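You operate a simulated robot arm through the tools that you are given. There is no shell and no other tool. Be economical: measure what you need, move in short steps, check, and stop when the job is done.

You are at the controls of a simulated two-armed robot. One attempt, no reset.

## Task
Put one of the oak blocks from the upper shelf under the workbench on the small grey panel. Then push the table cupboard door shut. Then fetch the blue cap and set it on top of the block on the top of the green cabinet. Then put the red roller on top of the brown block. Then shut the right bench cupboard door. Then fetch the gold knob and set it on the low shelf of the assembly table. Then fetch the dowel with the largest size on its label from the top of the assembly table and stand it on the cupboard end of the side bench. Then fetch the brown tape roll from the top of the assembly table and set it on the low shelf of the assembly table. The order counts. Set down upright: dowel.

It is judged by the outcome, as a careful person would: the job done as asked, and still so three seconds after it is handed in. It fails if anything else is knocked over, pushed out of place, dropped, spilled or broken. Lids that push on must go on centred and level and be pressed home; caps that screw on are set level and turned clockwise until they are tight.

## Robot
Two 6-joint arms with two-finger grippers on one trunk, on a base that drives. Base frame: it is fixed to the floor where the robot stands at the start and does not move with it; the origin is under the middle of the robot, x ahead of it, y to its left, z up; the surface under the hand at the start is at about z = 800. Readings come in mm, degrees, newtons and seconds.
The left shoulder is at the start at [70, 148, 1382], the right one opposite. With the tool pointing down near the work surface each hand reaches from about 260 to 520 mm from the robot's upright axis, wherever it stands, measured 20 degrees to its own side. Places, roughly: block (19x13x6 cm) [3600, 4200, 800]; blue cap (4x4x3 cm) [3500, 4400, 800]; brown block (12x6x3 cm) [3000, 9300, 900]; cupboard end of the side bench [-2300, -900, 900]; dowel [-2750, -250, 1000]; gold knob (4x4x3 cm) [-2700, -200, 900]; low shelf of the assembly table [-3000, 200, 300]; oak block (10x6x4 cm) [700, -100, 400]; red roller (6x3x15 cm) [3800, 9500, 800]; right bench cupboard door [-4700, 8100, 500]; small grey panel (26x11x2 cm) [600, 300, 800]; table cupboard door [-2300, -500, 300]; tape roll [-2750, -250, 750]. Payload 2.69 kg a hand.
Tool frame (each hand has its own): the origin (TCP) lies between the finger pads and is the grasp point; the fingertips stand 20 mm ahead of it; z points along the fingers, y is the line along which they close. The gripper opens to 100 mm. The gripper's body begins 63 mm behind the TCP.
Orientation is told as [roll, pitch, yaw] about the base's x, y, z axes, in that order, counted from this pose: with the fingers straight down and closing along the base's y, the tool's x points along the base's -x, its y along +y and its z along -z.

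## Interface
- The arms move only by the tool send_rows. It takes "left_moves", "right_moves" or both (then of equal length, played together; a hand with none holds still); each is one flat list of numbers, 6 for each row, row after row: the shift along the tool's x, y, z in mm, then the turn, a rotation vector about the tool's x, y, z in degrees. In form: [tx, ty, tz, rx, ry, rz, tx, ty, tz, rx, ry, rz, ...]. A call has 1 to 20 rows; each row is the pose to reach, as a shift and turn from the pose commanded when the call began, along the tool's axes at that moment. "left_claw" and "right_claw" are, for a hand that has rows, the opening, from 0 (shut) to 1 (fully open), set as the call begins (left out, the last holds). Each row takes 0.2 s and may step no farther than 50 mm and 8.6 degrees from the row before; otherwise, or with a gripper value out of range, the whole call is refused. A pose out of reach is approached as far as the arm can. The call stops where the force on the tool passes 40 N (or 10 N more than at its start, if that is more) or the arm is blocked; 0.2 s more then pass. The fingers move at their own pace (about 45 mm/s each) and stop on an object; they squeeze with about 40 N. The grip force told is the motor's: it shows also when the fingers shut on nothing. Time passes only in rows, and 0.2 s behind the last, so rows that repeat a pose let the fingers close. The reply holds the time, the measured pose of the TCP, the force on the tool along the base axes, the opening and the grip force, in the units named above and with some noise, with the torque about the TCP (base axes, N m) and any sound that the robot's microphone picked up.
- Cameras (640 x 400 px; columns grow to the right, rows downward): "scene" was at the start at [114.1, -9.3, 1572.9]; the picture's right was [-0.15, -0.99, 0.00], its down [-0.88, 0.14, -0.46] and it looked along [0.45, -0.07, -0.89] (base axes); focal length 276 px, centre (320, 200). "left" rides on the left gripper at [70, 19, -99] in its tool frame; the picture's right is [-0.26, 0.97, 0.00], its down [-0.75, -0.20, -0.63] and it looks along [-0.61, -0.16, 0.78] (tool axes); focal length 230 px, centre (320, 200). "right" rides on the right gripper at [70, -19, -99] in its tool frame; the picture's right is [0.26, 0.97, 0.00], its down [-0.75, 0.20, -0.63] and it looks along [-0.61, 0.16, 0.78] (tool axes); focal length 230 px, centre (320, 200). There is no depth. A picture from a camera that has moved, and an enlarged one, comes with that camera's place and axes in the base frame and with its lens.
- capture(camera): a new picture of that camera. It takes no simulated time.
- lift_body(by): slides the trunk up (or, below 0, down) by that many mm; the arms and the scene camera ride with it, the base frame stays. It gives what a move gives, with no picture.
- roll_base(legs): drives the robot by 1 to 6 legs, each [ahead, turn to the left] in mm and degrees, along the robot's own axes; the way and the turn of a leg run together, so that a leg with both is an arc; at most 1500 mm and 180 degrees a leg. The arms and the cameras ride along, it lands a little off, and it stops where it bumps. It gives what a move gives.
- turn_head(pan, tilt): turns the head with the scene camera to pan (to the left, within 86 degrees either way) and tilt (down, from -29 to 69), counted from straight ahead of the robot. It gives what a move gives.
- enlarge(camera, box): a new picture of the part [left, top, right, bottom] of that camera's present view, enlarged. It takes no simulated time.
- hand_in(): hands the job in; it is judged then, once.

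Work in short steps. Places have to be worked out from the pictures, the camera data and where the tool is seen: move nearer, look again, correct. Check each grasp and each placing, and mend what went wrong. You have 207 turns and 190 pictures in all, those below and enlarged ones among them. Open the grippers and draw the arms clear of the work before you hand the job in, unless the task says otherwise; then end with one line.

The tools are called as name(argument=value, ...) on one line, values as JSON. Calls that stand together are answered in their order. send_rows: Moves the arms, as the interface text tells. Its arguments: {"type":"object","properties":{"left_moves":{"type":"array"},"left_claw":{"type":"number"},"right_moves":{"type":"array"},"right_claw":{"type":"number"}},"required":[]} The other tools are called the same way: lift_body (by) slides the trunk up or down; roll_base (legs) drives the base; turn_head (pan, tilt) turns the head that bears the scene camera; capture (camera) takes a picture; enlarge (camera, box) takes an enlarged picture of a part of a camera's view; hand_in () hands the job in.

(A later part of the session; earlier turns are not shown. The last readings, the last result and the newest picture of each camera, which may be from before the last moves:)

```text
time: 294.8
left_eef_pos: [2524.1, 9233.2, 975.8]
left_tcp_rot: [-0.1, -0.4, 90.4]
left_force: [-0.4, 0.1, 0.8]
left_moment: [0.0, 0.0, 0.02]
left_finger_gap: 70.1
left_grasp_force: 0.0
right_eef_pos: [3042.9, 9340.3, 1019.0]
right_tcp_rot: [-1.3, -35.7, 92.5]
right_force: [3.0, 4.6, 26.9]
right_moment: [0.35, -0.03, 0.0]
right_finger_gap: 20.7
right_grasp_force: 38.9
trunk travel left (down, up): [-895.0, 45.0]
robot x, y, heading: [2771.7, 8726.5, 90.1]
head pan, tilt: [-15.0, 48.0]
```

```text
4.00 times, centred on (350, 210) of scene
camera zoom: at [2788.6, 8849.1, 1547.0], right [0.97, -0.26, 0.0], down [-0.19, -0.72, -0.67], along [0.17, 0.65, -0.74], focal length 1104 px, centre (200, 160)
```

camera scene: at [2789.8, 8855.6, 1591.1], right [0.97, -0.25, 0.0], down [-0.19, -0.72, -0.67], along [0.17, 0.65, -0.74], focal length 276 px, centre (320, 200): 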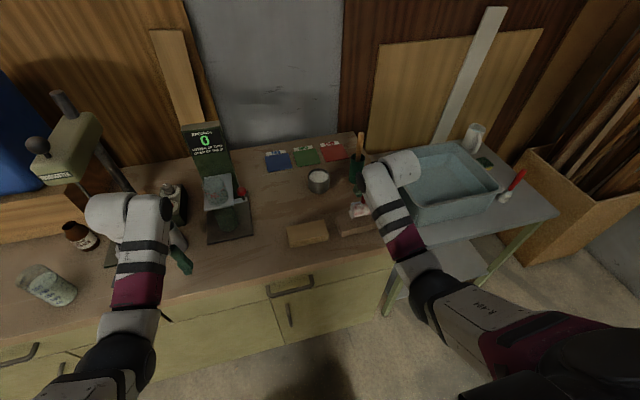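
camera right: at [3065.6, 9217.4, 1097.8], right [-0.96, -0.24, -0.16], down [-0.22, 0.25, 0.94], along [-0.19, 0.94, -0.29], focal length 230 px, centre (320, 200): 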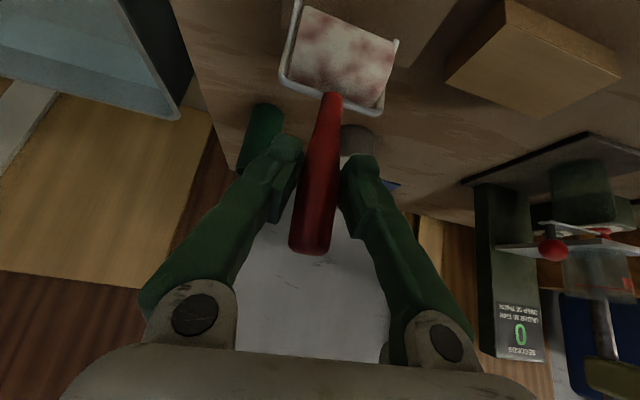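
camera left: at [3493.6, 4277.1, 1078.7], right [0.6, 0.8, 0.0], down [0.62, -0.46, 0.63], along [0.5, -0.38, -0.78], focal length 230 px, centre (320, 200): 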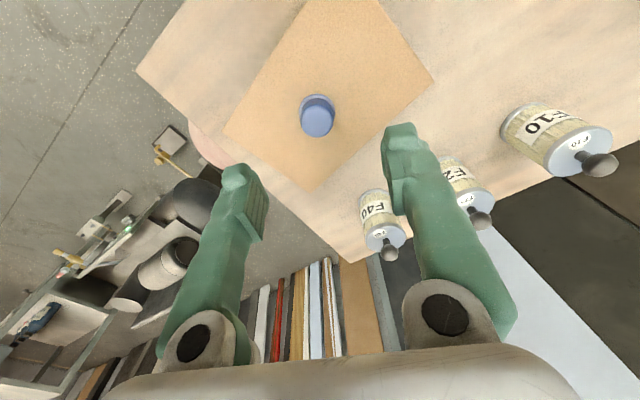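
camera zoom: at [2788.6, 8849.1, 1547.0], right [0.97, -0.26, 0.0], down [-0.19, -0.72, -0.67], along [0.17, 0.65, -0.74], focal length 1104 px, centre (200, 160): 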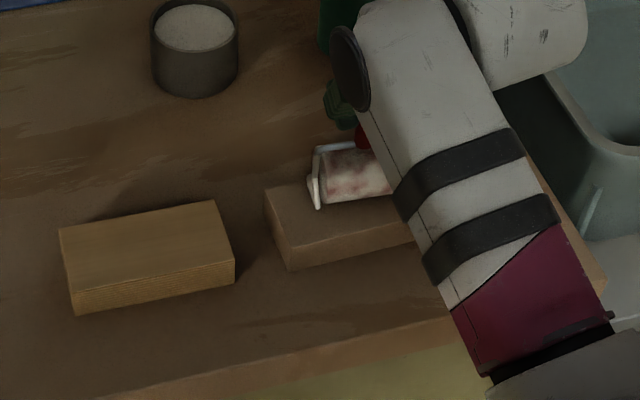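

It's already touching (27 N). I'll ease up ~6 mm to relieve the load and check the force before releasing.

send_rows(right_moves=[-2, 0, -3, 0, 0, 0, -3.2, 0, -4.5, 0, 0, 0, -3.2, 0, -4.5, 0, 0, 0])

capture(camera="right")

```text
time: 295.6
left_eef_pos: [2525.1, 9235.2, 974.1]
left_tcp_rot: [-0.2, -0.2, 90.3]
left_force: [-0.1, -0.4, 0.0]
left_moment: [0.0, -0.02, -0.02]
left_finger_gap: 69.9
left_grasp_force: 0.0
right_eef_pos: [3040.3, 9339.0, 1019.4]
right_tcp_rot: [-1.0, -34.9, 92.3]
right_force: [3.0, 3.6, 13.0]
right_moment: [0.34, 0.04, -0.09]
right_finger_gap: 20.5
right_grasp_force: 40.7
trunk travel left (down, up): [-895.0, 45.0]
robot x, y, heading: [2771.6, 8729.6, 90.5]
head pan, tilt: [-15.0, 48.0]
```

```text
87 pictures are left
camera right: at [3062.3, 9227.2, 1059.3], right [-0.96, -0.24, -0.16], down [-0.22, 0.25, 0.94], along [-0.19, 0.94, -0.29], focal length 230 px, centre (320, 200)
```

right: 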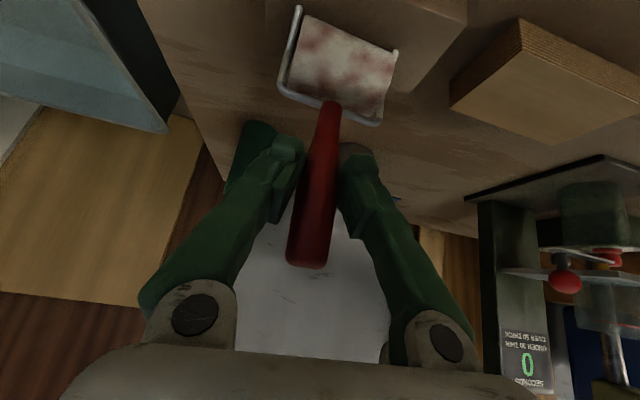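

Still 13 N; easing another 4 mm, then releasing slowly.

send_rows(right_moves=[-1.2, 0, -1.7, 0, 0, 0, -2.2, 0, -3.1, 0, 0, 0, -2.2, 0, -3.1, 0, 0, 0])

send_rows(right_moves=[0, 0, 0, 0, 0, 0, 0, 0, 0, 0, 0, 0, 0, 0, 0, 0, 0, 0, 0, 0, 0, 0, 0, 0], right_claw=0.45)

capture(camera="right")

enlarge(camera="scene", box=[270, 140, 430, 240])

```text
time: 296.4
left_eef_pos: [2525.1, 9235.5, 973.8]
left_tcp_rot: [-0.1, -0.1, 90.4]
left_force: [-0.1, 0.6, 0.4]
left_moment: [-0.01, 0.01, 0.0]
left_finger_gap: 69.8
left_grasp_force: 0.0
right_eef_pos: [3042.1, 9341.7, 1020.3]
right_tcp_rot: [-0.9, -34.8, 92.3]
right_force: [0.1, 0.9, -1.4]
right_moment: [-0.01, -0.01, 0.01]
right_finger_gap: 20.7
right_grasp_force: 40.1
trunk travel left (down, up): [-895.0, 45.0]
robot x, y, heading: [2772.4, 8727.3, 90.4]
head pan, tilt: [-15.0, 48.0]
```

```text
time: 297.4
left_eef_pos: [2524.1, 9235.7, 973.7]
left_tcp_rot: [0.0, -0.1, 90.3]
left_force: [0.6, -0.1, 0.1]
left_moment: [-0.02, -0.02, -0.01]
left_finger_gap: 70.0
left_grasp_force: 0.1
right_eef_pos: [3041.4, 9341.2, 1023.0]
right_tcp_rot: [-1.2, -34.9, 92.4]
right_force: [-1.3, 0.7, 0.2]
right_moment: [-0.04, 0.03, 0.01]
right_finger_gap: 44.9
right_grasp_force: 0.0
trunk travel left (down, up): [-895.0, 45.0]
robot x, y, heading: [2766.4, 8728.6, 90.2]
head pan, tilt: [-15.0, 48.0]
```

```text
86 pictures are left
camera right: at [3063.2, 9228.8, 1063.5], right [-0.96, -0.24, -0.16], down [-0.22, 0.25, 0.94], along [-0.19, 0.94, -0.29], focal length 230 px, centre (320, 200)
```

right: 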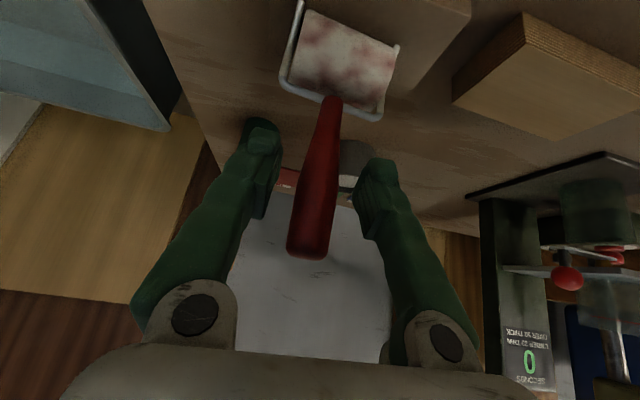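

```text
4.00 times, centred on (350, 190) of scene
camera zoom: at [2789.6, 8854.4, 1546.2], right [0.97, -0.26, 0.0], down [-0.19, -0.72, -0.67], along [0.17, 0.65, -0.74], focal length 1104 px, centre (200, 240)
```

zoom: 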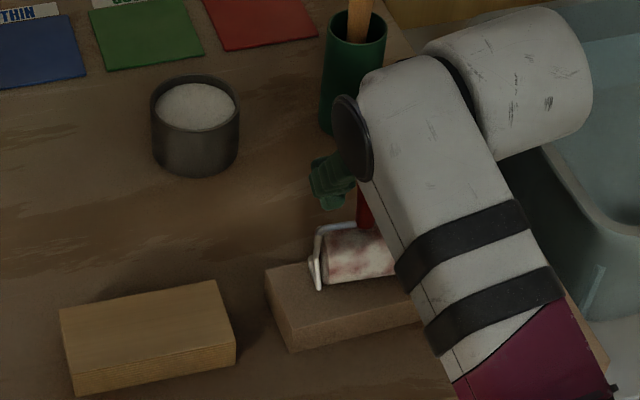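

The roller stands by itself on the block. I'll withdraw the hand up and back along its axis.

send_rows(right_moves=[0, 0, -25, 0, 0, 0, 0, 0, -50, 0, 0, 0, 0, 0, -80, 0, 0, 0, 0, 0, -110, 0, 0, 0, 0, 0, -140, 0, 0, 0])

enlarge(camera="scene", box=[270, 140, 430, 240])

```text
time: 298.6
left_eef_pos: [2525.7, 9236.5, 974.8]
left_tcp_rot: [0.0, -0.2, 90.4]
left_force: [-0.4, 0.5, 0.2]
left_moment: [0.0, 0.01, 0.0]
left_finger_gap: 70.3
left_grasp_force: 0.1
right_eef_pos: [3044.2, 9259.6, 1137.7]
right_tcp_rot: [-1.0, -34.9, 92.3]
right_force: [0.9, 0.9, 0.5]
right_moment: [-0.01, -0.01, -0.01]
right_finger_gap: 45.1
right_grasp_force: 0.0
trunk travel left (down, up): [-895.0, 45.0]
robot x, y, heading: [2767.7, 8726.4, 90.3]
head pan, tilt: [-15.0, 48.0]
```

```text
4.00 times, centred on (350, 190) of scene
camera zoom: at [2789.9, 8853.3, 1546.3], right [0.97, -0.26, 0.0], down [-0.19, -0.72, -0.67], along [0.17, 0.65, -0.74], focal length 1104 px, centre (200, 240)
```

zoom: 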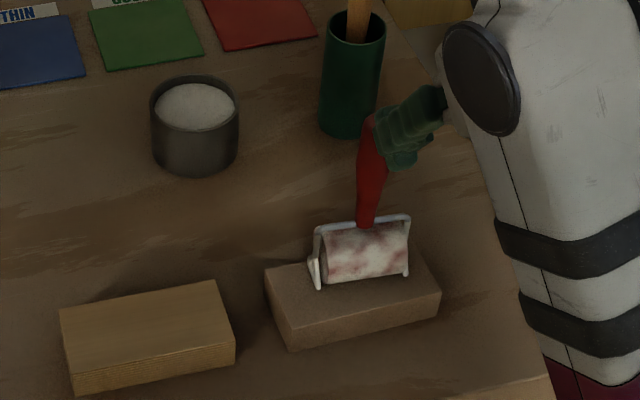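

Roller on the brown block, standing. Next: the bench cupboard door at (−4700,8100). Back off and turn to face −x.

roll_base(legs=[[-700, 0], [0, 90]])

turn_head(pan=0, tilt=10)

capture(camera="scene")

```text
time: 306.1
left_eef_pos: [2251.6, 7802.5, 974.8]
left_tcp_rot: [0.1, -0.1, 178.4]
left_force: [0.6, 0.9, -0.6]
left_moment: [0.01, -0.01, 0.01]
left_finger_gap: 69.8
left_grasp_force: 0.0
right_eef_pos: [2245.4, 8320.8, 1137.2]
right_tcp_rot: [-1.1, -34.9, -179.5]
right_force: [-0.4, 0.4, 0.3]
right_moment: [0.01, 0.0, -0.01]
right_finger_gap: 45.1
right_grasp_force: 0.1
trunk travel left (down, up): [-895.0, 45.0]
robot x, y, heading: [2765.9, 8028.4, 178.1]
head pan, tilt: [-15.0, 48.0]
```

```text
time: 307.2
left_eef_pos: [2252.0, 7802.5, 975.6]
left_tcp_rot: [0.0, -0.1, 178.4]
left_force: [0.2, -0.1, 0.3]
left_moment: [0.0, 0.02, 0.0]
left_finger_gap: 69.9
left_grasp_force: 0.0
right_eef_pos: [2245.4, 8319.1, 1137.2]
right_tcp_rot: [-1.1, -34.8, -179.7]
right_force: [0.0, -0.9, -0.3]
right_moment: [0.01, 0.02, -0.02]
right_finger_gap: 45.1
right_grasp_force: 0.0
trunk travel left (down, up): [-895.0, 45.0]
robot x, y, heading: [2767.0, 8026.7, 178.2]
head pan, tilt: [0.0, 10.0]
```

```text
83 pictures are left
camera scene: at [2626.2, 8032.1, 1605.2], right [0.03, 1.0, 0.0], down [0.17, -0.01, -0.98], along [-0.98, 0.03, -0.17], focal length 276 px, centre (320, 200)
```

scene: 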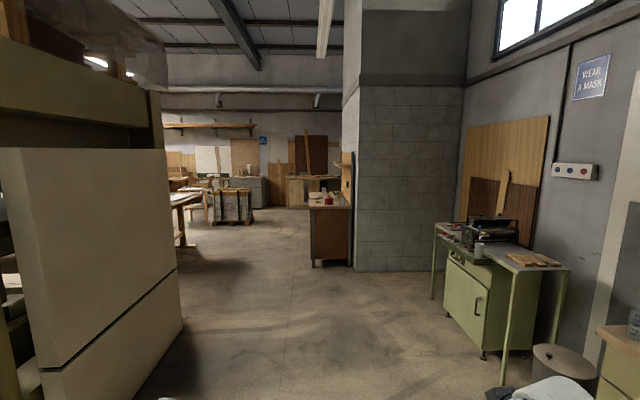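

The route is clear along y≈7500. I'll drive about 4.1 m at heading ~189° and look again.

roll_base(legs=[[0, 10.5], [1400, 0], [1400, 0], [1300, 0], [0, -8]])

capture(camera="scene")

```text
time: 328.3
left_eef_pos: [-1756.9, 6967.7, 974.2]
left_tcp_rot: [-0.2, -0.1, -174.7]
left_force: [-1.4, -0.2, 0.4]
left_moment: [0.03, 0.0, -0.02]
left_finger_gap: 69.8
left_grasp_force: 0.0
right_eef_pos: [-1825.9, 7481.4, 1138.3]
right_tcp_rot: [-1.2, -34.9, -172.6]
right_force: [0.3, -1.0, -0.1]
right_moment: [0.04, 0.02, -0.03]
right_finger_gap: 45.0
right_grasp_force: 0.1
trunk travel left (down, up): [-895.0, 45.0]
robot x, y, heading: [-1272.7, 7255.0, -174.6]
head pan, tilt: [0.0, 10.0]
```

```text
82 pictures are left
camera scene: at [-1413.6, 7239.7, 1605.3], right [-0.09, 1.0, 0.0], down [0.17, 0.02, -0.98], along [-0.98, -0.09, -0.17], focal length 276 px, centre (320, 200)
```

scene: 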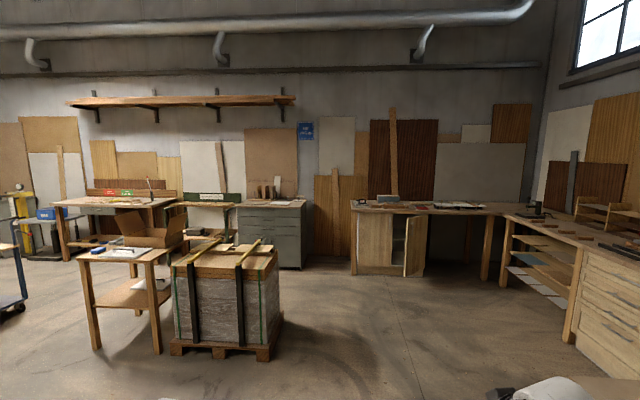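

The bench cupboard with its open right door is at image (410,245). Zooming.

enlarge(camera="scene", box=[335, 190, 463, 290])

```text
4.00 times, centred on (399, 240) of scene
camera zoom: at [-1413.6, 7239.7, 1605.3], right [-0.09, 1.0, 0.0], down [0.17, 0.02, -0.98], along [-0.98, -0.09, -0.17], focal length 1104 px, centre (4, 40)
```

zoom: 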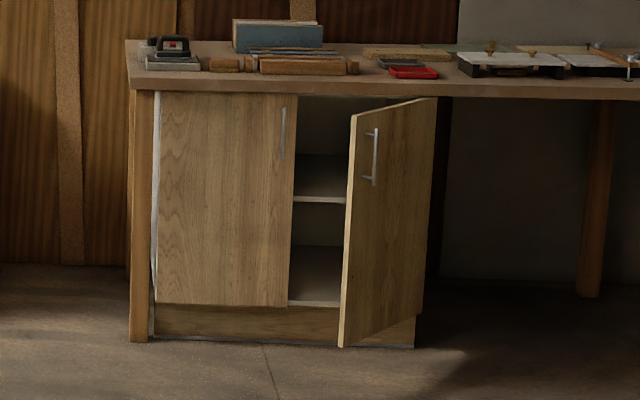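

The right door hinges at ≈(−4880,8250), free edge ≈(−4603,7958), ~44° open, outer face toward me: a straight push will do. I'll drive to (−3900,7700) facing −x.

roll_base(legs=[[0, -15], [1332, 0], [1332, 0], [0, 9.6]])

send_rows(right_moves=[-20, 0, 14, 0, 0, 0, -40, 0, 28, 0, 0, 0, -57, 0, 40, 0, 0, 0], right_claw=0)

turn_head(pan=0, tilt=35)

capture(camera="scene")

```text
time: 342.8
left_eef_pos: [-4412.9, 7426.0, 975.2]
left_tcp_rot: [0.1, 0.0, -178.4]
left_force: [0.2, 0.2, -0.4]
left_moment: [0.0, 0.03, -0.02]
left_finger_gap: 70.0
left_grasp_force: 0.0
right_eef_pos: [-4447.4, 7943.8, 1136.7]
right_tcp_rot: [-1.0, -35.0, -176.5]
right_force: [0.4, -0.5, -0.2]
right_moment: [-0.03, 0.01, 0.02]
right_finger_gap: 45.0
right_grasp_force: 0.1
trunk travel left (down, up): [-895.0, 45.0]
robot x, y, heading: [-3909.9, 7676.5, -178.5]
head pan, tilt: [0.0, 10.0]
```

```text
time: 343.6
left_eef_pos: [-4415.2, 7424.2, 972.6]
left_tcp_rot: [-0.1, 0.0, -178.5]
left_force: [0.8, -0.7, -0.2]
left_moment: [0.02, 0.02, 0.0]
left_finger_gap: 70.0
left_grasp_force: 0.1
right_eef_pos: [-4518.0, 7938.1, 1136.1]
right_tcp_rot: [-1.1, -34.9, -176.4]
right_force: [0.1, 0.6, 0.1]
right_moment: [0.0, -0.01, 0.02]
right_finger_gap: 0.0
right_grasp_force: 19.0
trunk travel left (down, up): [-895.0, 45.0]
robot x, y, heading: [-3908.7, 7681.5, -178.7]
head pan, tilt: [0.0, 10.0]
```

```text
time: 344.5
left_eef_pos: [-4413.2, 7425.3, 974.3]
left_tcp_rot: [0.0, 0.0, -178.5]
left_force: [-0.6, 0.1, -0.1]
left_moment: [-0.05, 0.03, -0.03]
left_finger_gap: 69.9
left_grasp_force: 0.1
right_eef_pos: [-4516.8, 7940.0, 1137.5]
right_tcp_rot: [-1.1, -35.0, -176.4]
right_force: [0.5, -0.3, -0.5]
right_moment: [0.01, -0.04, -0.01]
right_finger_gap: 0.1
right_grasp_force: 29.4
trunk travel left (down, up): [-895.0, 45.0]
robot x, y, heading: [-3910.5, 7676.6, -178.4]
head pan, tilt: [0.0, 35.0]
```

```text
80 pictures are left
camera scene: at [-4046.7, 7675.5, 1565.3], right [-0.02, 1.0, 0.0], down [0.57, 0.01, -0.82], along [-0.82, -0.02, -0.57], focal length 276 px, centre (320, 200)
```

scene: 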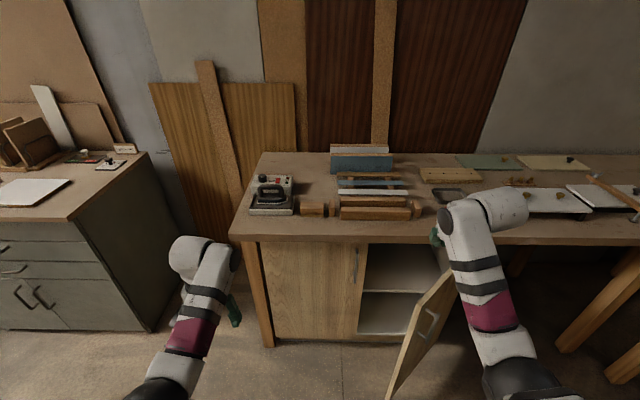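

The door's free edge is nearer than I thought (≈(−4506,7928)). I'll back 160 mm, shift the right hand +y 70 mm, then lower to z≈500.

roll_base(legs=[[-170, 0]])

send_rows(right_moves=[0, -35, 0, 0, 0, 0, 0, -70, 0, 0, 0, 0])

lift_body(by=-400)

lift_body(by=-240)

turn_head(pan=-15, tilt=35)

capture(camera="scene")

```text
time: 346.0
left_eef_pos: [-4240.1, 7429.0, 974.4]
left_tcp_rot: [-0.1, -0.1, -178.4]
left_force: [-0.5, 0.6, -0.2]
left_moment: [0.0, 0.01, 0.03]
left_finger_gap: 69.8
left_grasp_force: 0.0
right_eef_pos: [-4345.0, 7942.3, 1137.4]
right_tcp_rot: [-1.1, -35.0, -176.4]
right_force: [-0.6, 0.6, 0.4]
right_moment: [0.01, -0.03, 0.0]
right_finger_gap: 0.0
right_grasp_force: 29.8
trunk travel left (down, up): [-895.0, 45.0]
robot x, y, heading: [-3733.5, 7682.8, -178.7]
head pan, tilt: [0.0, 35.0]
```

```text
time: 346.6
left_eef_pos: [-4241.6, 7431.4, 975.2]
left_tcp_rot: [0.1, -0.2, -178.5]
left_force: [0.1, 0.1, 0.1]
left_moment: [-0.05, -0.02, 0.03]
left_finger_gap: 69.5
left_grasp_force: 0.0
right_eef_pos: [-4350.0, 8016.6, 1135.4]
right_tcp_rot: [-0.9, -35.0, -176.5]
right_force: [-0.4, 0.6, 0.0]
right_moment: [0.04, 0.05, 0.01]
right_finger_gap: 0.0
right_grasp_force: 29.8
trunk travel left (down, up): [-895.0, 45.0]
robot x, y, heading: [-3738.2, 7683.0, -178.6]
head pan, tilt: [0.0, 35.0]
```

```text
time: 350.4
left_eef_pos: [-4241.6, 7427.6, 575.3]
left_tcp_rot: [0.0, -0.2, -178.4]
left_force: [0.6, 0.3, -0.1]
left_moment: [0.0, 0.02, 0.0]
left_finger_gap: 70.2
left_grasp_force: 0.1
right_eef_pos: [-4348.9, 8013.6, 735.8]
right_tcp_rot: [-1.2, -35.0, -176.5]
right_force: [0.3, -0.4, -0.4]
right_moment: [0.01, 0.02, 0.02]
right_finger_gap: 0.0
right_grasp_force: 29.2
trunk travel left (down, up): [-495.0, 445.0]
robot x, y, heading: [-3737.1, 7681.2, -178.7]
head pan, tilt: [0.0, 35.0]
```

```text
time: 352.9
left_eef_pos: [-4240.0, 7428.5, 334.2]
left_tcp_rot: [-0.1, -0.1, -178.4]
left_force: [-1.2, -0.2, 0.5]
left_moment: [0.0, 0.03, -0.01]
left_finger_gap: 70.1
left_grasp_force: 0.2
right_eef_pos: [-4349.8, 8013.9, 496.3]
right_tcp_rot: [-1.2, -35.0, -176.4]
right_force: [-0.6, 0.0, -0.1]
right_moment: [0.0, 0.03, 0.04]
right_finger_gap: 0.0
right_grasp_force: 29.9
trunk travel left (down, up): [-255.0, 685.0]
robot x, y, heading: [-3734.9, 7683.6, -178.7]
head pan, tilt: [0.0, 35.0]
```

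```text
time: 353.7
left_eef_pos: [-4240.1, 7428.8, 333.9]
left_tcp_rot: [-0.2, -0.1, -178.4]
left_force: [0.0, 0.7, 0.5]
left_moment: [-0.01, 0.01, -0.01]
left_finger_gap: 69.9
left_grasp_force: 0.0
right_eef_pos: [-4349.4, 8013.6, 497.0]
right_tcp_rot: [-1.1, -34.9, -176.4]
right_force: [-1.1, 0.3, 1.2]
right_moment: [0.02, 0.01, -0.03]
right_finger_gap: 0.1
right_grasp_force: 29.4
trunk travel left (down, up): [-255.0, 685.0]
robot x, y, heading: [-3736.7, 7679.1, -178.5]
head pan, tilt: [-15.0, 35.0]
```

```text
79 pictures are left
camera scene: at [-3871.2, 7702.0, 925.2], right [0.23, 0.97, 0.0], down [0.56, -0.13, -0.82], along [-0.8, 0.19, -0.57], focal length 276 px, centre (320, 200)
```

scene: 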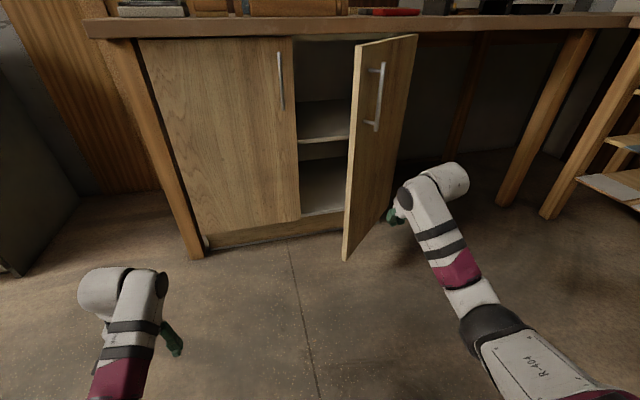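

The hand is on the door's outer side. Driving forward 280 mm to push it.

roll_base(legs=[[280, 0]])

capture(camera="scene")

```text
time: 355.6
left_eef_pos: [-4516.5, 7418.8, 334.3]
left_tcp_rot: [-0.1, 0.0, -178.3]
left_force: [-0.1, 0.3, -0.2]
left_moment: [-0.01, 0.02, 0.01]
left_finger_gap: 70.0
left_grasp_force: 0.1
right_eef_pos: [-4630.7, 8002.6, 496.8]
right_tcp_rot: [-1.1, -34.9, -176.1]
right_force: [1.6, 0.3, -0.4]
right_moment: [0.0, 0.02, 0.03]
right_finger_gap: 0.0
right_grasp_force: 29.7
trunk travel left (down, up): [-255.0, 685.0]
robot x, y, heading: [-4014.7, 7675.0, -178.4]
head pan, tilt: [-15.0, 35.0]
```

```text
78 pictures are left
camera scene: at [-4150.1, 7694.1, 925.1], right [0.23, 0.97, 0.0], down [0.56, -0.13, -0.82], along [-0.8, 0.19, -0.57], focal length 276 px, centre (320, 200)
```

scene: 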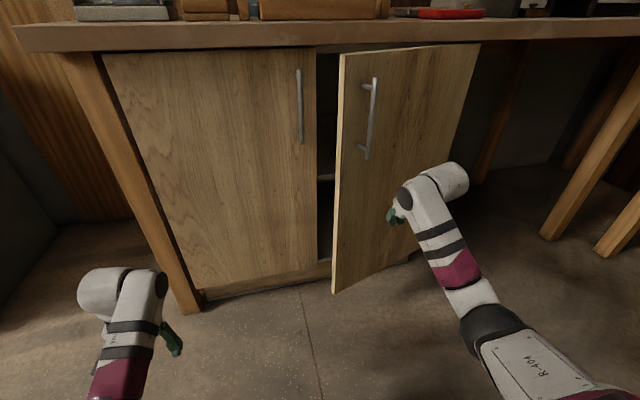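

Closing well. Another 130 mm.

roll_base(legs=[[130, 0]])

capture(camera="scene")

```text
time: 356.9
left_eef_pos: [-4646.7, 7414.3, 334.1]
left_tcp_rot: [0.0, -0.1, -178.1]
left_force: [0.2, -0.2, 0.0]
left_moment: [0.0, -0.02, -0.01]
left_finger_gap: 69.8
left_grasp_force: 0.1
right_eef_pos: [-4759.8, 7999.4, 495.5]
right_tcp_rot: [-1.1, -34.9, -176.1]
right_force: [0.0, -0.4, 0.5]
right_moment: [-0.03, 0.02, -0.03]
right_finger_gap: 0.0
right_grasp_force: 29.5
trunk travel left (down, up): [-255.0, 685.0]
robot x, y, heading: [-4145.0, 7670.0, -178.4]
head pan, tilt: [-15.0, 35.0]
```

```text
77 pictures are left
camera scene: at [-4279.5, 7690.4, 925.1], right [0.23, 0.97, 0.0], down [0.56, -0.13, -0.82], along [-0.8, 0.19, -0.57], focal length 276 px, centre (320, 200)
```

scene: 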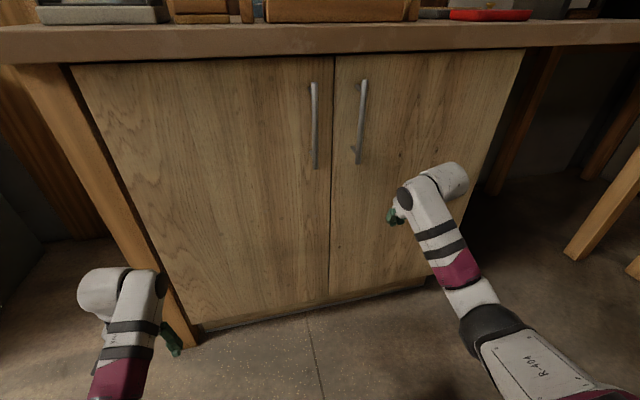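

Looks closed; I'll press gently with the arm (force-limited) to make sure it is home.

send_rows(right_moves=[-8, 0, 6, 0, 0, 0, -16, 0, 11, 0, 0, 0, -25, 0, 17, 0, 0, 0, -33, 0, 23, 0, 0, 0, -41, 0, 29, 0, 0, 0])

enlarge(camera="scene", box=[260, 40, 420, 320])

```text
time: 358.1
left_eef_pos: [-4646.5, 7418.3, 336.4]
left_tcp_rot: [-0.2, -0.4, -178.4]
left_force: [0.0, 0.1, -0.6]
left_moment: [0.0, -0.02, -0.02]
left_finger_gap: 70.2
left_grasp_force: 0.0
right_eef_pos: [-4797.0, 7998.8, 496.2]
right_tcp_rot: [-1.1, -33.9, -176.3]
right_force: [21.0, -4.3, 8.1]
right_moment: [0.0, 0.1, -0.04]
right_finger_gap: 0.0
right_grasp_force: 29.7
trunk travel left (down, up): [-255.0, 685.0]
robot x, y, heading: [-4144.4, 7673.8, -178.8]
head pan, tilt: [-15.0, 35.0]
stopped in row 5 (right hand): the force on the tool passed its limit at 52 N (the readings are from after the stop); the commanded pose is now the measured one
```

```text
1.43 times, centred on (340, 180) of scene
camera zoom: at [-4274.8, 7690.2, 925.9], right [0.24, 0.97, 0.0], down [0.55, -0.13, -0.82], along [-0.8, 0.19, -0.57], focal length 394 px, centre (291, 229)
```

zoom: 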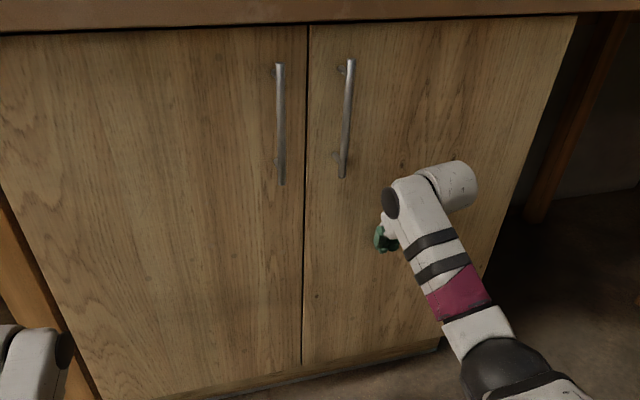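

The door is firmly shut. Now back to the assembly table: back off, raise the trunk, and drive along x≈−2500.

roll_base(legs=[[-700, 0]])

lift_body(by=400)

lift_body(by=240)

roll_base(legs=[[0, 136], [1150, 0], [0, -42.5]])

turn_head(pan=0, tilt=12)

capture(camera="scene")

```text
time: 361.9
left_eef_pos: [-3941.4, 7432.9, 335.1]
left_tcp_rot: [-0.2, -0.1, -177.8]
left_force: [0.3, 0.5, 0.1]
left_moment: [0.01, 0.02, 0.03]
left_finger_gap: 69.9
left_grasp_force: 0.0
right_eef_pos: [-4100.9, 8012.7, 493.2]
right_tcp_rot: [-0.9, -33.8, -175.8]
right_force: [-0.4, -0.7, -0.4]
right_moment: [0.0, 0.03, 0.02]
right_finger_gap: 0.0
right_grasp_force: 30.0
trunk travel left (down, up): [-255.0, 685.0]
robot x, y, heading: [-3440.2, 7691.7, -177.9]
head pan, tilt: [-15.0, 35.0]
```

```text
time: 365.8
left_eef_pos: [-3941.8, 7432.3, 735.3]
left_tcp_rot: [-0.2, -0.1, -177.7]
left_force: [0.1, -0.6, -0.2]
left_moment: [0.01, -0.02, 0.0]
left_finger_gap: 70.0
left_grasp_force: 0.0
right_eef_pos: [-4101.6, 8012.6, 892.1]
right_tcp_rot: [-0.9, -33.7, -175.8]
right_force: [-0.6, 0.6, 0.3]
right_moment: [-0.02, 0.01, 0.02]
right_finger_gap: 0.0
right_grasp_force: 29.4
trunk travel left (down, up): [-655.0, 285.0]
robot x, y, heading: [-3439.2, 7690.6, -177.8]
head pan, tilt: [-15.0, 35.0]
```

```text
time: 368.3
left_eef_pos: [-3940.8, 7431.3, 974.3]
left_tcp_rot: [-0.1, -0.1, -177.8]
left_force: [-0.5, -0.7, 0.8]
left_moment: [0.0, -0.01, 0.0]
left_finger_gap: 70.2
left_grasp_force: 0.1
right_eef_pos: [-4100.7, 8012.9, 1132.5]
right_tcp_rot: [-0.8, -33.7, -175.9]
right_force: [-1.1, 0.7, -0.7]
right_moment: [0.0, 0.04, -0.01]
right_finger_gap: 0.1
right_grasp_force: 29.8
trunk travel left (down, up): [-895.0, 45.0]
robot x, y, heading: [-3440.5, 7692.2, -177.9]
head pan, tilt: [-15.0, 35.0]
```

```text
time: 381.5
left_eef_pos: [-2443.7, 6321.8, 975.4]
left_tcp_rot: [-0.1, -0.1, -91.5]
left_force: [-0.6, -0.4, 0.6]
left_moment: [0.01, 0.0, -0.03]
left_finger_gap: 70.0
left_grasp_force: 0.1
right_eef_pos: [-3034.3, 6201.1, 1133.0]
right_tcp_rot: [-1.0, -33.8, -89.5]
right_force: [1.5, 0.5, 0.8]
right_moment: [0.01, 0.01, 0.03]
right_finger_gap: 0.0
right_grasp_force: 29.5
trunk travel left (down, up): [-895.0, 45.0]
robot x, y, heading: [-2669.9, 6840.5, -91.7]
head pan, tilt: [-15.0, 35.0]
```

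```text
time: 382.4
left_eef_pos: [-2445.6, 6324.0, 974.9]
left_tcp_rot: [0.0, -0.2, -91.5]
left_force: [-0.1, 0.6, -0.7]
left_moment: [-0.01, -0.01, 0.05]
left_finger_gap: 69.9
left_grasp_force: 0.0
right_eef_pos: [-3034.9, 6201.4, 1132.5]
right_tcp_rot: [-1.0, -33.8, -89.5]
right_force: [1.0, 0.1, -0.8]
right_moment: [-0.01, -0.02, 0.0]
right_finger_gap: 0.0
right_grasp_force: 29.5
trunk travel left (down, up): [-895.0, 45.0]
robot x, y, heading: [-2675.1, 6836.9, -91.9]
head pan, tilt: [0.0, 12.0]
```

```text
75 pictures are left
camera scene: at [-2675.9, 6696.2, 1602.0], right [-1.0, 0.03, 0.0], down [0.01, 0.21, -0.98], along [-0.03, -0.98, -0.21], focal length 276 px, centre (320, 200)
```

scene: 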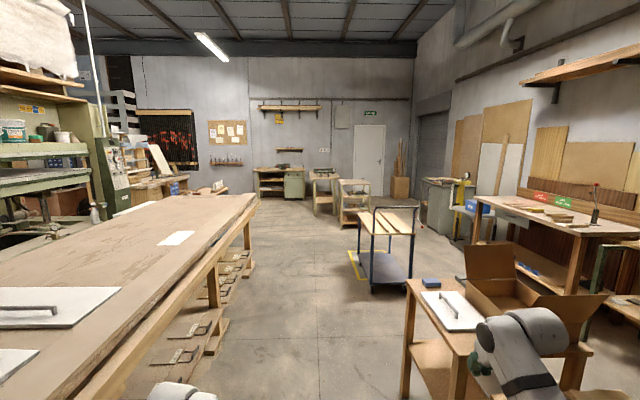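

Corridor x −3260…−1830 is clear. Driving ~5.5 m to near (−2150,1300).

roll_base(legs=[[0, 7.3], [1390, 0], [1390, 0], [1390, 0], [1350, 0]])

turn_head(pan=-20, tilt=20)

capture(camera="scene")

```text
time: 409.2
left_eef_pos: [-1840.7, 876.6, 974.6]
left_tcp_rot: [-0.1, -0.2, -86.5]
left_force: [-0.8, 0.2, 0.2]
left_moment: [-0.01, 0.0, 0.02]
left_finger_gap: 70.1
left_grasp_force: 0.1
right_eef_pos: [-2418.6, 704.0, 1131.7]
right_tcp_rot: [-1.0, -33.9, -84.4]
right_force: [-0.7, -0.3, 0.7]
right_moment: [0.02, -0.04, 0.03]
right_finger_gap: 0.0
right_grasp_force: 29.1
trunk travel left (down, up): [-895.0, 45.0]
robot x, y, heading: [-2110.0, 1366.1, -86.5]
head pan, tilt: [0.0, 12.0]
```

```text
time: 410.1
left_eef_pos: [-1841.2, 877.0, 975.2]
left_tcp_rot: [-0.1, -0.2, -86.4]
left_force: [0.0, -1.1, -0.1]
left_moment: [0.04, 0.0, 0.02]
left_finger_gap: 70.0
left_grasp_force: 0.0
right_eef_pos: [-2418.2, 704.5, 1134.3]
right_tcp_rot: [-0.9, -33.8, -84.4]
right_force: [-0.4, 0.0, 0.0]
right_moment: [-0.02, 0.01, -0.02]
right_finger_gap: 0.0
right_grasp_force: 29.4
trunk travel left (down, up): [-895.0, 45.0]
robot x, y, heading: [-2113.0, 1374.9, -86.5]
head pan, tilt: [-20.0, 20.0]
```

```text
74 pictures are left
camera scene: at [-2135.2, 1231.5, 1589.0], right [-0.96, 0.29, 0.0], down [0.1, 0.33, -0.94], along [-0.27, -0.9, -0.34], focal length 276 px, centre (320, 200)
```

scene: 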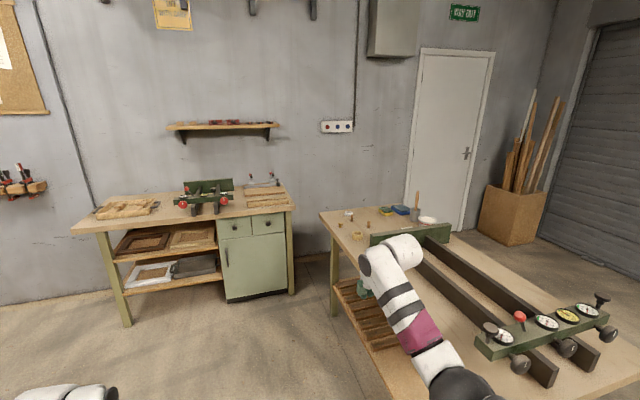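

The cupboard door is still shut. I'll tuck the right arm, drive to (−2120,40) and turn to face the table.

send_rows(right_moves=[31, 0, -21, 0, 0, 0, 62, 0, -42, 0, 0, 0, 93, 0, -62, 0, 0, 0, 110, 0, -74, 0, 0, 0])

roll_base(legs=[[0, -4], [1335, 0], [0, -89.5]])

turn_head(pan=10, tilt=45)

capture(camera="scene")

```text
time: 411.1
left_eef_pos: [-1841.9, 877.0, 975.7]
left_tcp_rot: [0.0, -0.2, -86.4]
left_force: [0.1, 0.0, -0.4]
left_moment: [0.0, -0.02, 0.04]
left_finger_gap: 70.1
left_grasp_force: 0.2
right_eef_pos: [-2430.1, 837.9, 1133.5]
right_tcp_rot: [-0.9, -33.9, -84.4]
right_force: [0.1, 0.6, 0.3]
right_moment: [-0.02, -0.01, -0.01]
right_finger_gap: 0.0
right_grasp_force: 29.5
trunk travel left (down, up): [-895.0, 45.0]
robot x, y, heading: [-2110.2, 1372.9, -86.6]
head pan, tilt: [-20.0, 20.0]
```

```text
time: 421.9
left_eef_pos: [-2665.5, -178.4, 974.1]
left_tcp_rot: [-0.1, -0.2, 178.7]
left_force: [0.0, 0.5, -0.9]
left_moment: [0.02, 0.01, -0.01]
left_finger_gap: 69.9
left_grasp_force: 0.2
right_eef_pos: [-2657.5, 410.1, 1132.2]
right_tcp_rot: [-0.9, -33.8, -179.2]
right_force: [0.3, 0.8, -0.7]
right_moment: [0.01, -0.02, -0.01]
right_finger_gap: 0.0
right_grasp_force: 29.6
trunk travel left (down, up): [-895.0, 45.0]
robot x, y, heading: [-2152.3, 52.2, 178.7]
head pan, tilt: [-20.0, 20.0]
```

```text
time: 422.9
left_eef_pos: [-2665.4, -177.3, 973.0]
left_tcp_rot: [0.0, -0.1, 178.8]
left_force: [0.2, 0.5, -0.1]
left_moment: [-0.02, -0.02, -0.02]
left_finger_gap: 70.1
left_grasp_force: 0.1
right_eef_pos: [-2656.6, 411.2, 1133.3]
right_tcp_rot: [-0.9, -33.7, -179.2]
right_force: [-0.5, -0.5, 0.1]
right_moment: [0.01, -0.01, 0.01]
right_finger_gap: 0.1
right_grasp_force: 29.1
trunk travel left (down, up): [-895.0, 45.0]
robot x, y, heading: [-2149.0, 50.4, 178.5]
head pan, tilt: [10.0, 45.0]
```

```text
73 pictures are left
camera scene: at [-2279.7, 40.6, 1550.4], right [-0.15, 0.99, 0.0], down [0.7, 0.1, -0.71], along [-0.7, -0.1, -0.71], focal length 276 px, centre (320, 200)
```

scene: 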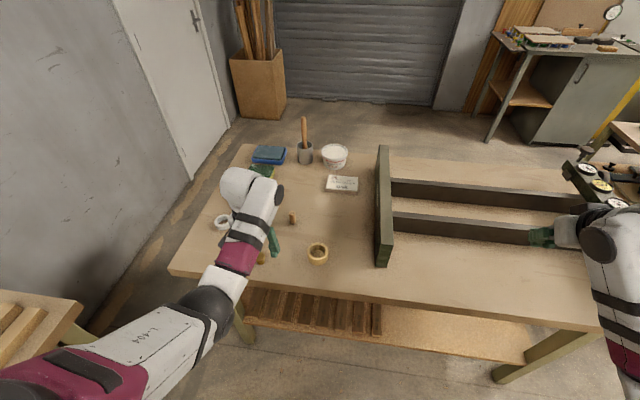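

The left hand is right near the knob. Looking through the left hand camera.

capture(camera="left")

```text
72 pictures are left
camera left: at [-2596.3, -197.9, 1073.3], right [-0.28, -0.96, 0.0], down [-0.74, 0.22, 0.63], along [-0.61, 0.18, -0.78], focal length 230 px, centre (320, 200)
```

left: 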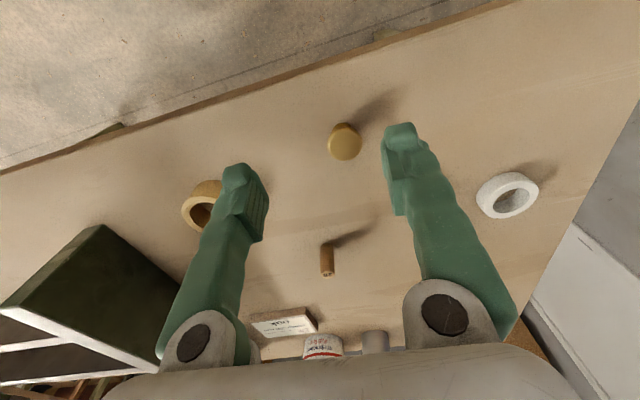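

Knob ≈(−2684,−192). I'll centre over it and lower 60 mm, then re-check.

send_rows(left_moves=[-19, 15, 0, 0, 0, 0, -19, 15, 0, 0, 0, 0])

lift_body(by=-60)

capture(camera="left")

```text
time: 423.5
left_eef_pos: [-2685.4, -192.7, 974.1]
left_tcp_rot: [0.0, -0.2, 178.8]
left_force: [-0.5, -0.3, 0.7]
left_moment: [-0.01, -0.01, 0.02]
left_finger_gap: 69.9
left_grasp_force: 0.1
right_eef_pos: [-2655.5, 411.8, 1133.0]
right_tcp_rot: [-0.9, -33.8, -179.3]
right_force: [0.1, 0.0, -1.0]
right_moment: [-0.03, 0.02, 0.0]
right_finger_gap: 0.1
right_grasp_force: 29.7
trunk travel left (down, up): [-895.0, 45.0]
robot x, y, heading: [-2149.5, 53.8, 178.9]
head pan, tilt: [10.0, 45.0]
```

```text
time: 424.5
left_eef_pos: [-2684.2, -192.3, 913.6]
left_tcp_rot: [-0.1, -0.1, 178.9]
left_force: [0.6, 0.5, 0.3]
left_moment: [0.0, -0.04, 0.02]
left_finger_gap: 69.6
left_grasp_force: 0.1
right_eef_pos: [-2657.0, 411.7, 1074.0]
right_tcp_rot: [-1.0, -33.7, -179.2]
right_force: [0.3, 0.4, 0.5]
right_moment: [0.0, 0.02, 0.0]
right_finger_gap: 0.1
right_grasp_force: 30.0
trunk travel left (down, up): [-835.0, 105.0]
robot x, y, heading: [-2151.9, 45.9, 178.7]
head pan, tilt: [10.0, 45.0]
```

```text
71 pictures are left
camera left: at [-2614.7, -212.2, 1012.8], right [-0.28, -0.96, 0.0], down [-0.74, 0.22, 0.63], along [-0.61, 0.18, -0.78], focal length 230 px, centre (320, 200)
```

left: 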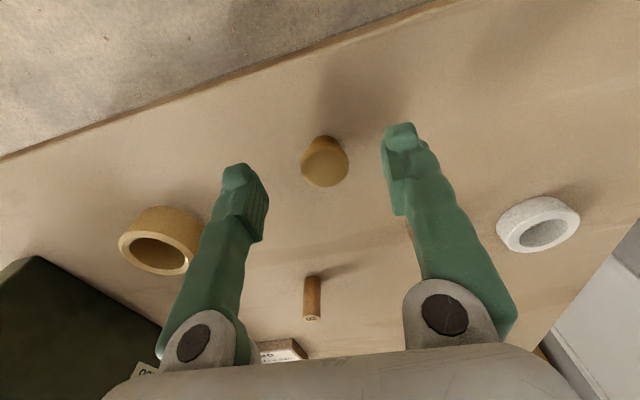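

Knob top triangulated at (−2683,−196,895), so table ≈865. Lowering to TCP 888 and closing.

send_rows(left_moves=[0, 4, 8, 0, 0, 0, 0, 4, 16, 0, 0, 0, 0, 4, 25, 0, 0, 0, 0, 4, 25, 0, 0, 0])

send_rows(left_moves=[0, 0, 0, 0, 0, 0, 0, 0, 0, 0, 0, 0, 0, 0, 0, 0, 0, 0, 0, 0, 0, 0, 0, 0, 0, 0, 0, 0, 0, 0, 0, 0, 0, 0, 0, 0], left_claw=0)

capture(camera="left")

```text
time: 425.5
left_eef_pos: [-2684.6, -195.5, 889.2]
left_tcp_rot: [-0.2, -0.1, 178.8]
left_force: [-0.4, -0.1, -0.3]
left_moment: [-0.02, -0.03, -0.03]
left_finger_gap: 69.8
left_grasp_force: 0.1
right_eef_pos: [-2657.5, 410.9, 1073.0]
right_tcp_rot: [-0.9, -33.8, -179.2]
right_force: [0.7, 0.8, -0.4]
right_moment: [-0.01, 0.04, 0.02]
right_finger_gap: 0.0
right_grasp_force: 29.6
trunk travel left (down, up): [-835.0, 105.0]
robot x, y, heading: [-2151.5, 51.3, 178.6]
head pan, tilt: [10.0, 45.0]
```

```text
time: 426.9
left_eef_pos: [-2683.5, -195.8, 889.7]
left_tcp_rot: [0.0, 0.0, 178.8]
left_force: [1.1, 0.1, 0.7]
left_moment: [0.02, -0.03, 0.01]
left_finger_gap: 25.2
left_grasp_force: 39.6
right_eef_pos: [-2657.3, 410.4, 1072.9]
right_tcp_rot: [-0.9, -33.8, -179.2]
right_force: [0.7, -0.5, 0.3]
right_moment: [0.03, 0.01, -0.01]
right_finger_gap: 0.0
right_grasp_force: 29.2
trunk travel left (down, up): [-835.0, 105.0]
robot x, y, heading: [-2147.4, 49.2, 178.6]
head pan, tilt: [10.0, 45.0]
```

```text
70 pictures are left
camera left: at [-2614.3, -215.6, 988.1], right [-0.28, -0.96, 0.0], down [-0.74, 0.22, 0.63], along [-0.61, 0.18, -0.78], focal length 230 px, centre (320, 200)
```

left: 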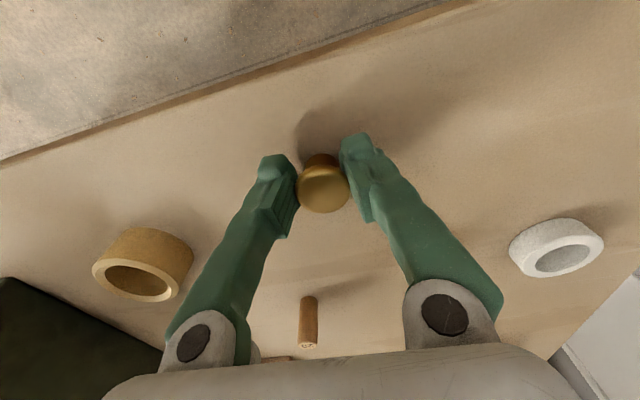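

Knob gripped. I'll lift it 100 mm and meanwhile retract the right arm so it won't meet the table leg later.

lift_body(by=100)

send_rows(right_moves=[29, 18, -19, 0, 7, 0, 58, 36, -39, 0, 14, 0, 87, 54, -58, 0, 21, 0, 116, 72, -78, 0, 28, 0, 145, 90, -97, 0, 34, 0, 145, 90, -97, 0, 34, 0])

capture(camera="left")

```text
time: 428.2
left_eef_pos: [-2683.6, -195.1, 989.7]
left_tcp_rot: [0.0, -0.1, 178.8]
left_force: [0.5, 0.0, -0.6]
left_moment: [-0.01, 0.05, 0.0]
left_finger_gap: 25.4
left_grasp_force: 40.5
right_eef_pos: [-2657.0, 411.1, 1173.9]
right_tcp_rot: [-0.8, -33.7, -179.3]
right_force: [-0.4, 0.0, 0.6]
right_moment: [0.0, -0.02, -0.04]
right_finger_gap: 0.0
right_grasp_force: 29.5
trunk travel left (down, up): [-935.0, 5.0]
robot x, y, heading: [-2150.8, 50.0, 178.5]
head pan, tilt: [10.0, 45.0]
```

```text
time: 429.6
left_eef_pos: [-2683.3, -194.5, 990.3]
left_tcp_rot: [0.0, -0.2, 178.8]
left_force: [0.3, -0.1, -0.4]
left_moment: [-0.02, 0.0, -0.02]
left_finger_gap: 25.3
left_grasp_force: 39.6
right_eef_pos: [-2466.6, 390.1, 1190.2]
right_tcp_rot: [-0.6, 0.2, -179.7]
right_force: [-0.6, -0.6, 0.3]
right_moment: [0.0, -0.02, 0.01]
right_finger_gap: 0.0
right_grasp_force: 29.3
right hand out of reach, approached as far as the arm can: row 2, 3, 4, 5, 6
trunk travel left (down, up): [-935.0, 5.0]
robot x, y, heading: [-2146.0, 49.2, 178.5]
head pan, tilt: [10.0, 45.0]
```

```text
69 pictures are left
camera left: at [-2613.8, -214.7, 1088.6], right [-0.28, -0.96, 0.0], down [-0.74, 0.22, 0.63], along [-0.61, 0.18, -0.78], focal length 230 px, centre (320, 200)
```

left: 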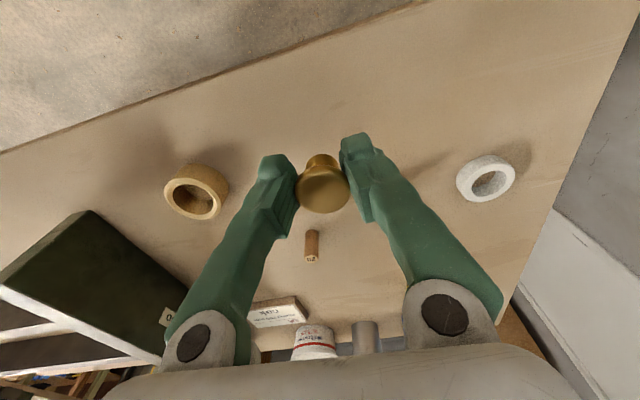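

Right arm tucked. I'll back away, shift sideways to y≈577 and face the table again, standing further back, then lower.

roll_base(legs=[[-500, 0], [0, -60], [595, 0], [0, 61.5]])

lift_body(by=-400)

lift_body(by=-230)

turn_head(pan=8, tilt=28)

capture(camera="scene")

capture(camera="left")

```text
time: 441.0
left_eef_pos: [-2430.9, 242.1, 989.6]
left_tcp_rot: [0.1, -0.1, -174.6]
left_force: [-0.9, 0.1, -0.2]
left_moment: [0.01, -0.03, -0.01]
left_finger_gap: 24.6
left_grasp_force: 40.2
right_eef_pos: [-2285.3, 846.9, 1189.5]
right_tcp_rot: [-0.6, 0.2, -173.2]
right_force: [0.5, -0.4, -0.3]
right_moment: [-0.02, -0.03, 0.04]
right_finger_gap: 0.1
right_grasp_force: 29.5
trunk travel left (down, up): [-935.0, 5.0]
robot x, y, heading: [-1930.9, 544.9, -174.7]
head pan, tilt: [10.0, 45.0]
```

```text
time: 444.8
left_eef_pos: [-2430.7, 240.8, 590.1]
left_tcp_rot: [0.0, -0.1, -174.5]
left_force: [0.3, 0.1, 0.0]
left_moment: [-0.01, 0.04, -0.04]
left_finger_gap: 24.5
left_grasp_force: 39.6
right_eef_pos: [-2284.6, 847.3, 790.7]
right_tcp_rot: [-0.7, 0.2, -173.0]
right_force: [0.2, 0.0, -0.2]
right_moment: [0.03, 0.03, -0.03]
right_finger_gap: 0.1
right_grasp_force: 29.4
trunk travel left (down, up): [-535.0, 405.0]
robot x, y, heading: [-1931.0, 545.0, -174.8]
head pan, tilt: [10.0, 45.0]
```

```text
time: 447.2
left_eef_pos: [-2430.2, 240.4, 359.3]
left_tcp_rot: [-0.1, -0.1, -174.5]
left_force: [0.5, -0.7, -0.6]
left_moment: [0.03, 0.02, -0.05]
left_finger_gap: 24.2
left_grasp_force: 40.3
right_eef_pos: [-2284.6, 847.4, 560.5]
right_tcp_rot: [-0.7, 0.2, -173.1]
right_force: [1.0, -0.4, -0.6]
right_moment: [-0.02, 0.01, -0.02]
right_finger_gap: 0.1
right_grasp_force: 29.6
trunk travel left (down, up): [-305.0, 635.0]
robot x, y, heading: [-1929.0, 547.3, -174.7]
head pan, tilt: [10.0, 45.0]
```

```text
time: 448.1
left_eef_pos: [-2430.7, 240.6, 360.4]
left_tcp_rot: [0.0, -0.1, -174.5]
left_force: [0.0, 0.3, 0.1]
left_moment: [0.0, 0.03, 0.03]
left_finger_gap: 24.6
left_grasp_force: 39.4
right_eef_pos: [-2284.0, 847.1, 561.7]
right_tcp_rot: [-0.6, 0.3, -173.1]
right_force: [-0.4, 0.4, -1.5]
right_moment: [-0.03, 0.02, 0.02]
right_finger_gap: 0.0
right_grasp_force: 30.0
trunk travel left (down, up): [-305.0, 635.0]
robot x, y, heading: [-1933.5, 547.6, -175.1]
head pan, tilt: [8.0, 28.0]
```

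```text
68 pictures are left
camera scene: at [-2067.7, 522.7, 986.1], right [-0.23, 0.97, 0.0], down [0.46, 0.11, -0.88], along [-0.86, -0.2, -0.47], focal length 276 px, centre (320, 200)
```

scene: 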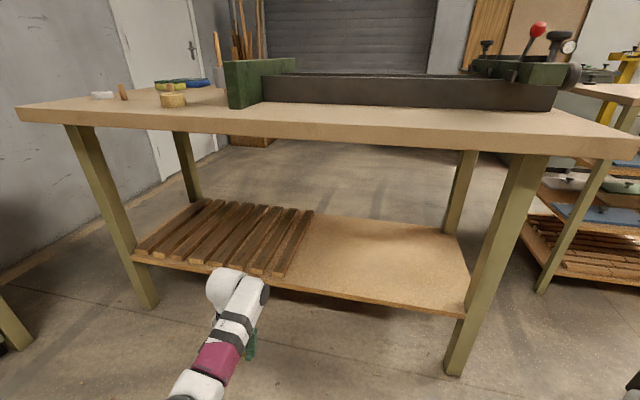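

```text
67 pictures are left
camera left: at [-2359.7, 229.1, 458.1], right [-0.16, -0.99, 0.0], down [-0.77, 0.13, 0.63], along [-0.62, 0.1, -0.78], focal length 230 px, centre (320, 200)
```

left: 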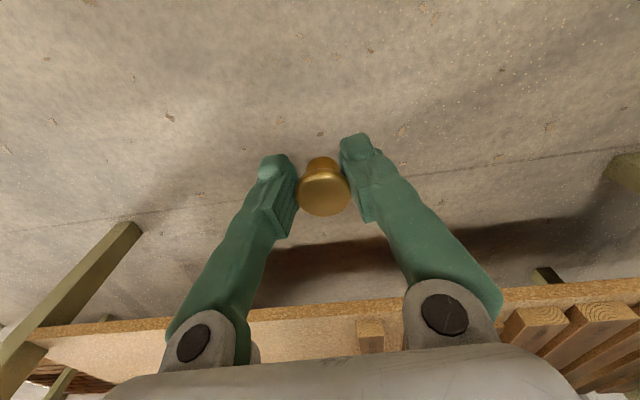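

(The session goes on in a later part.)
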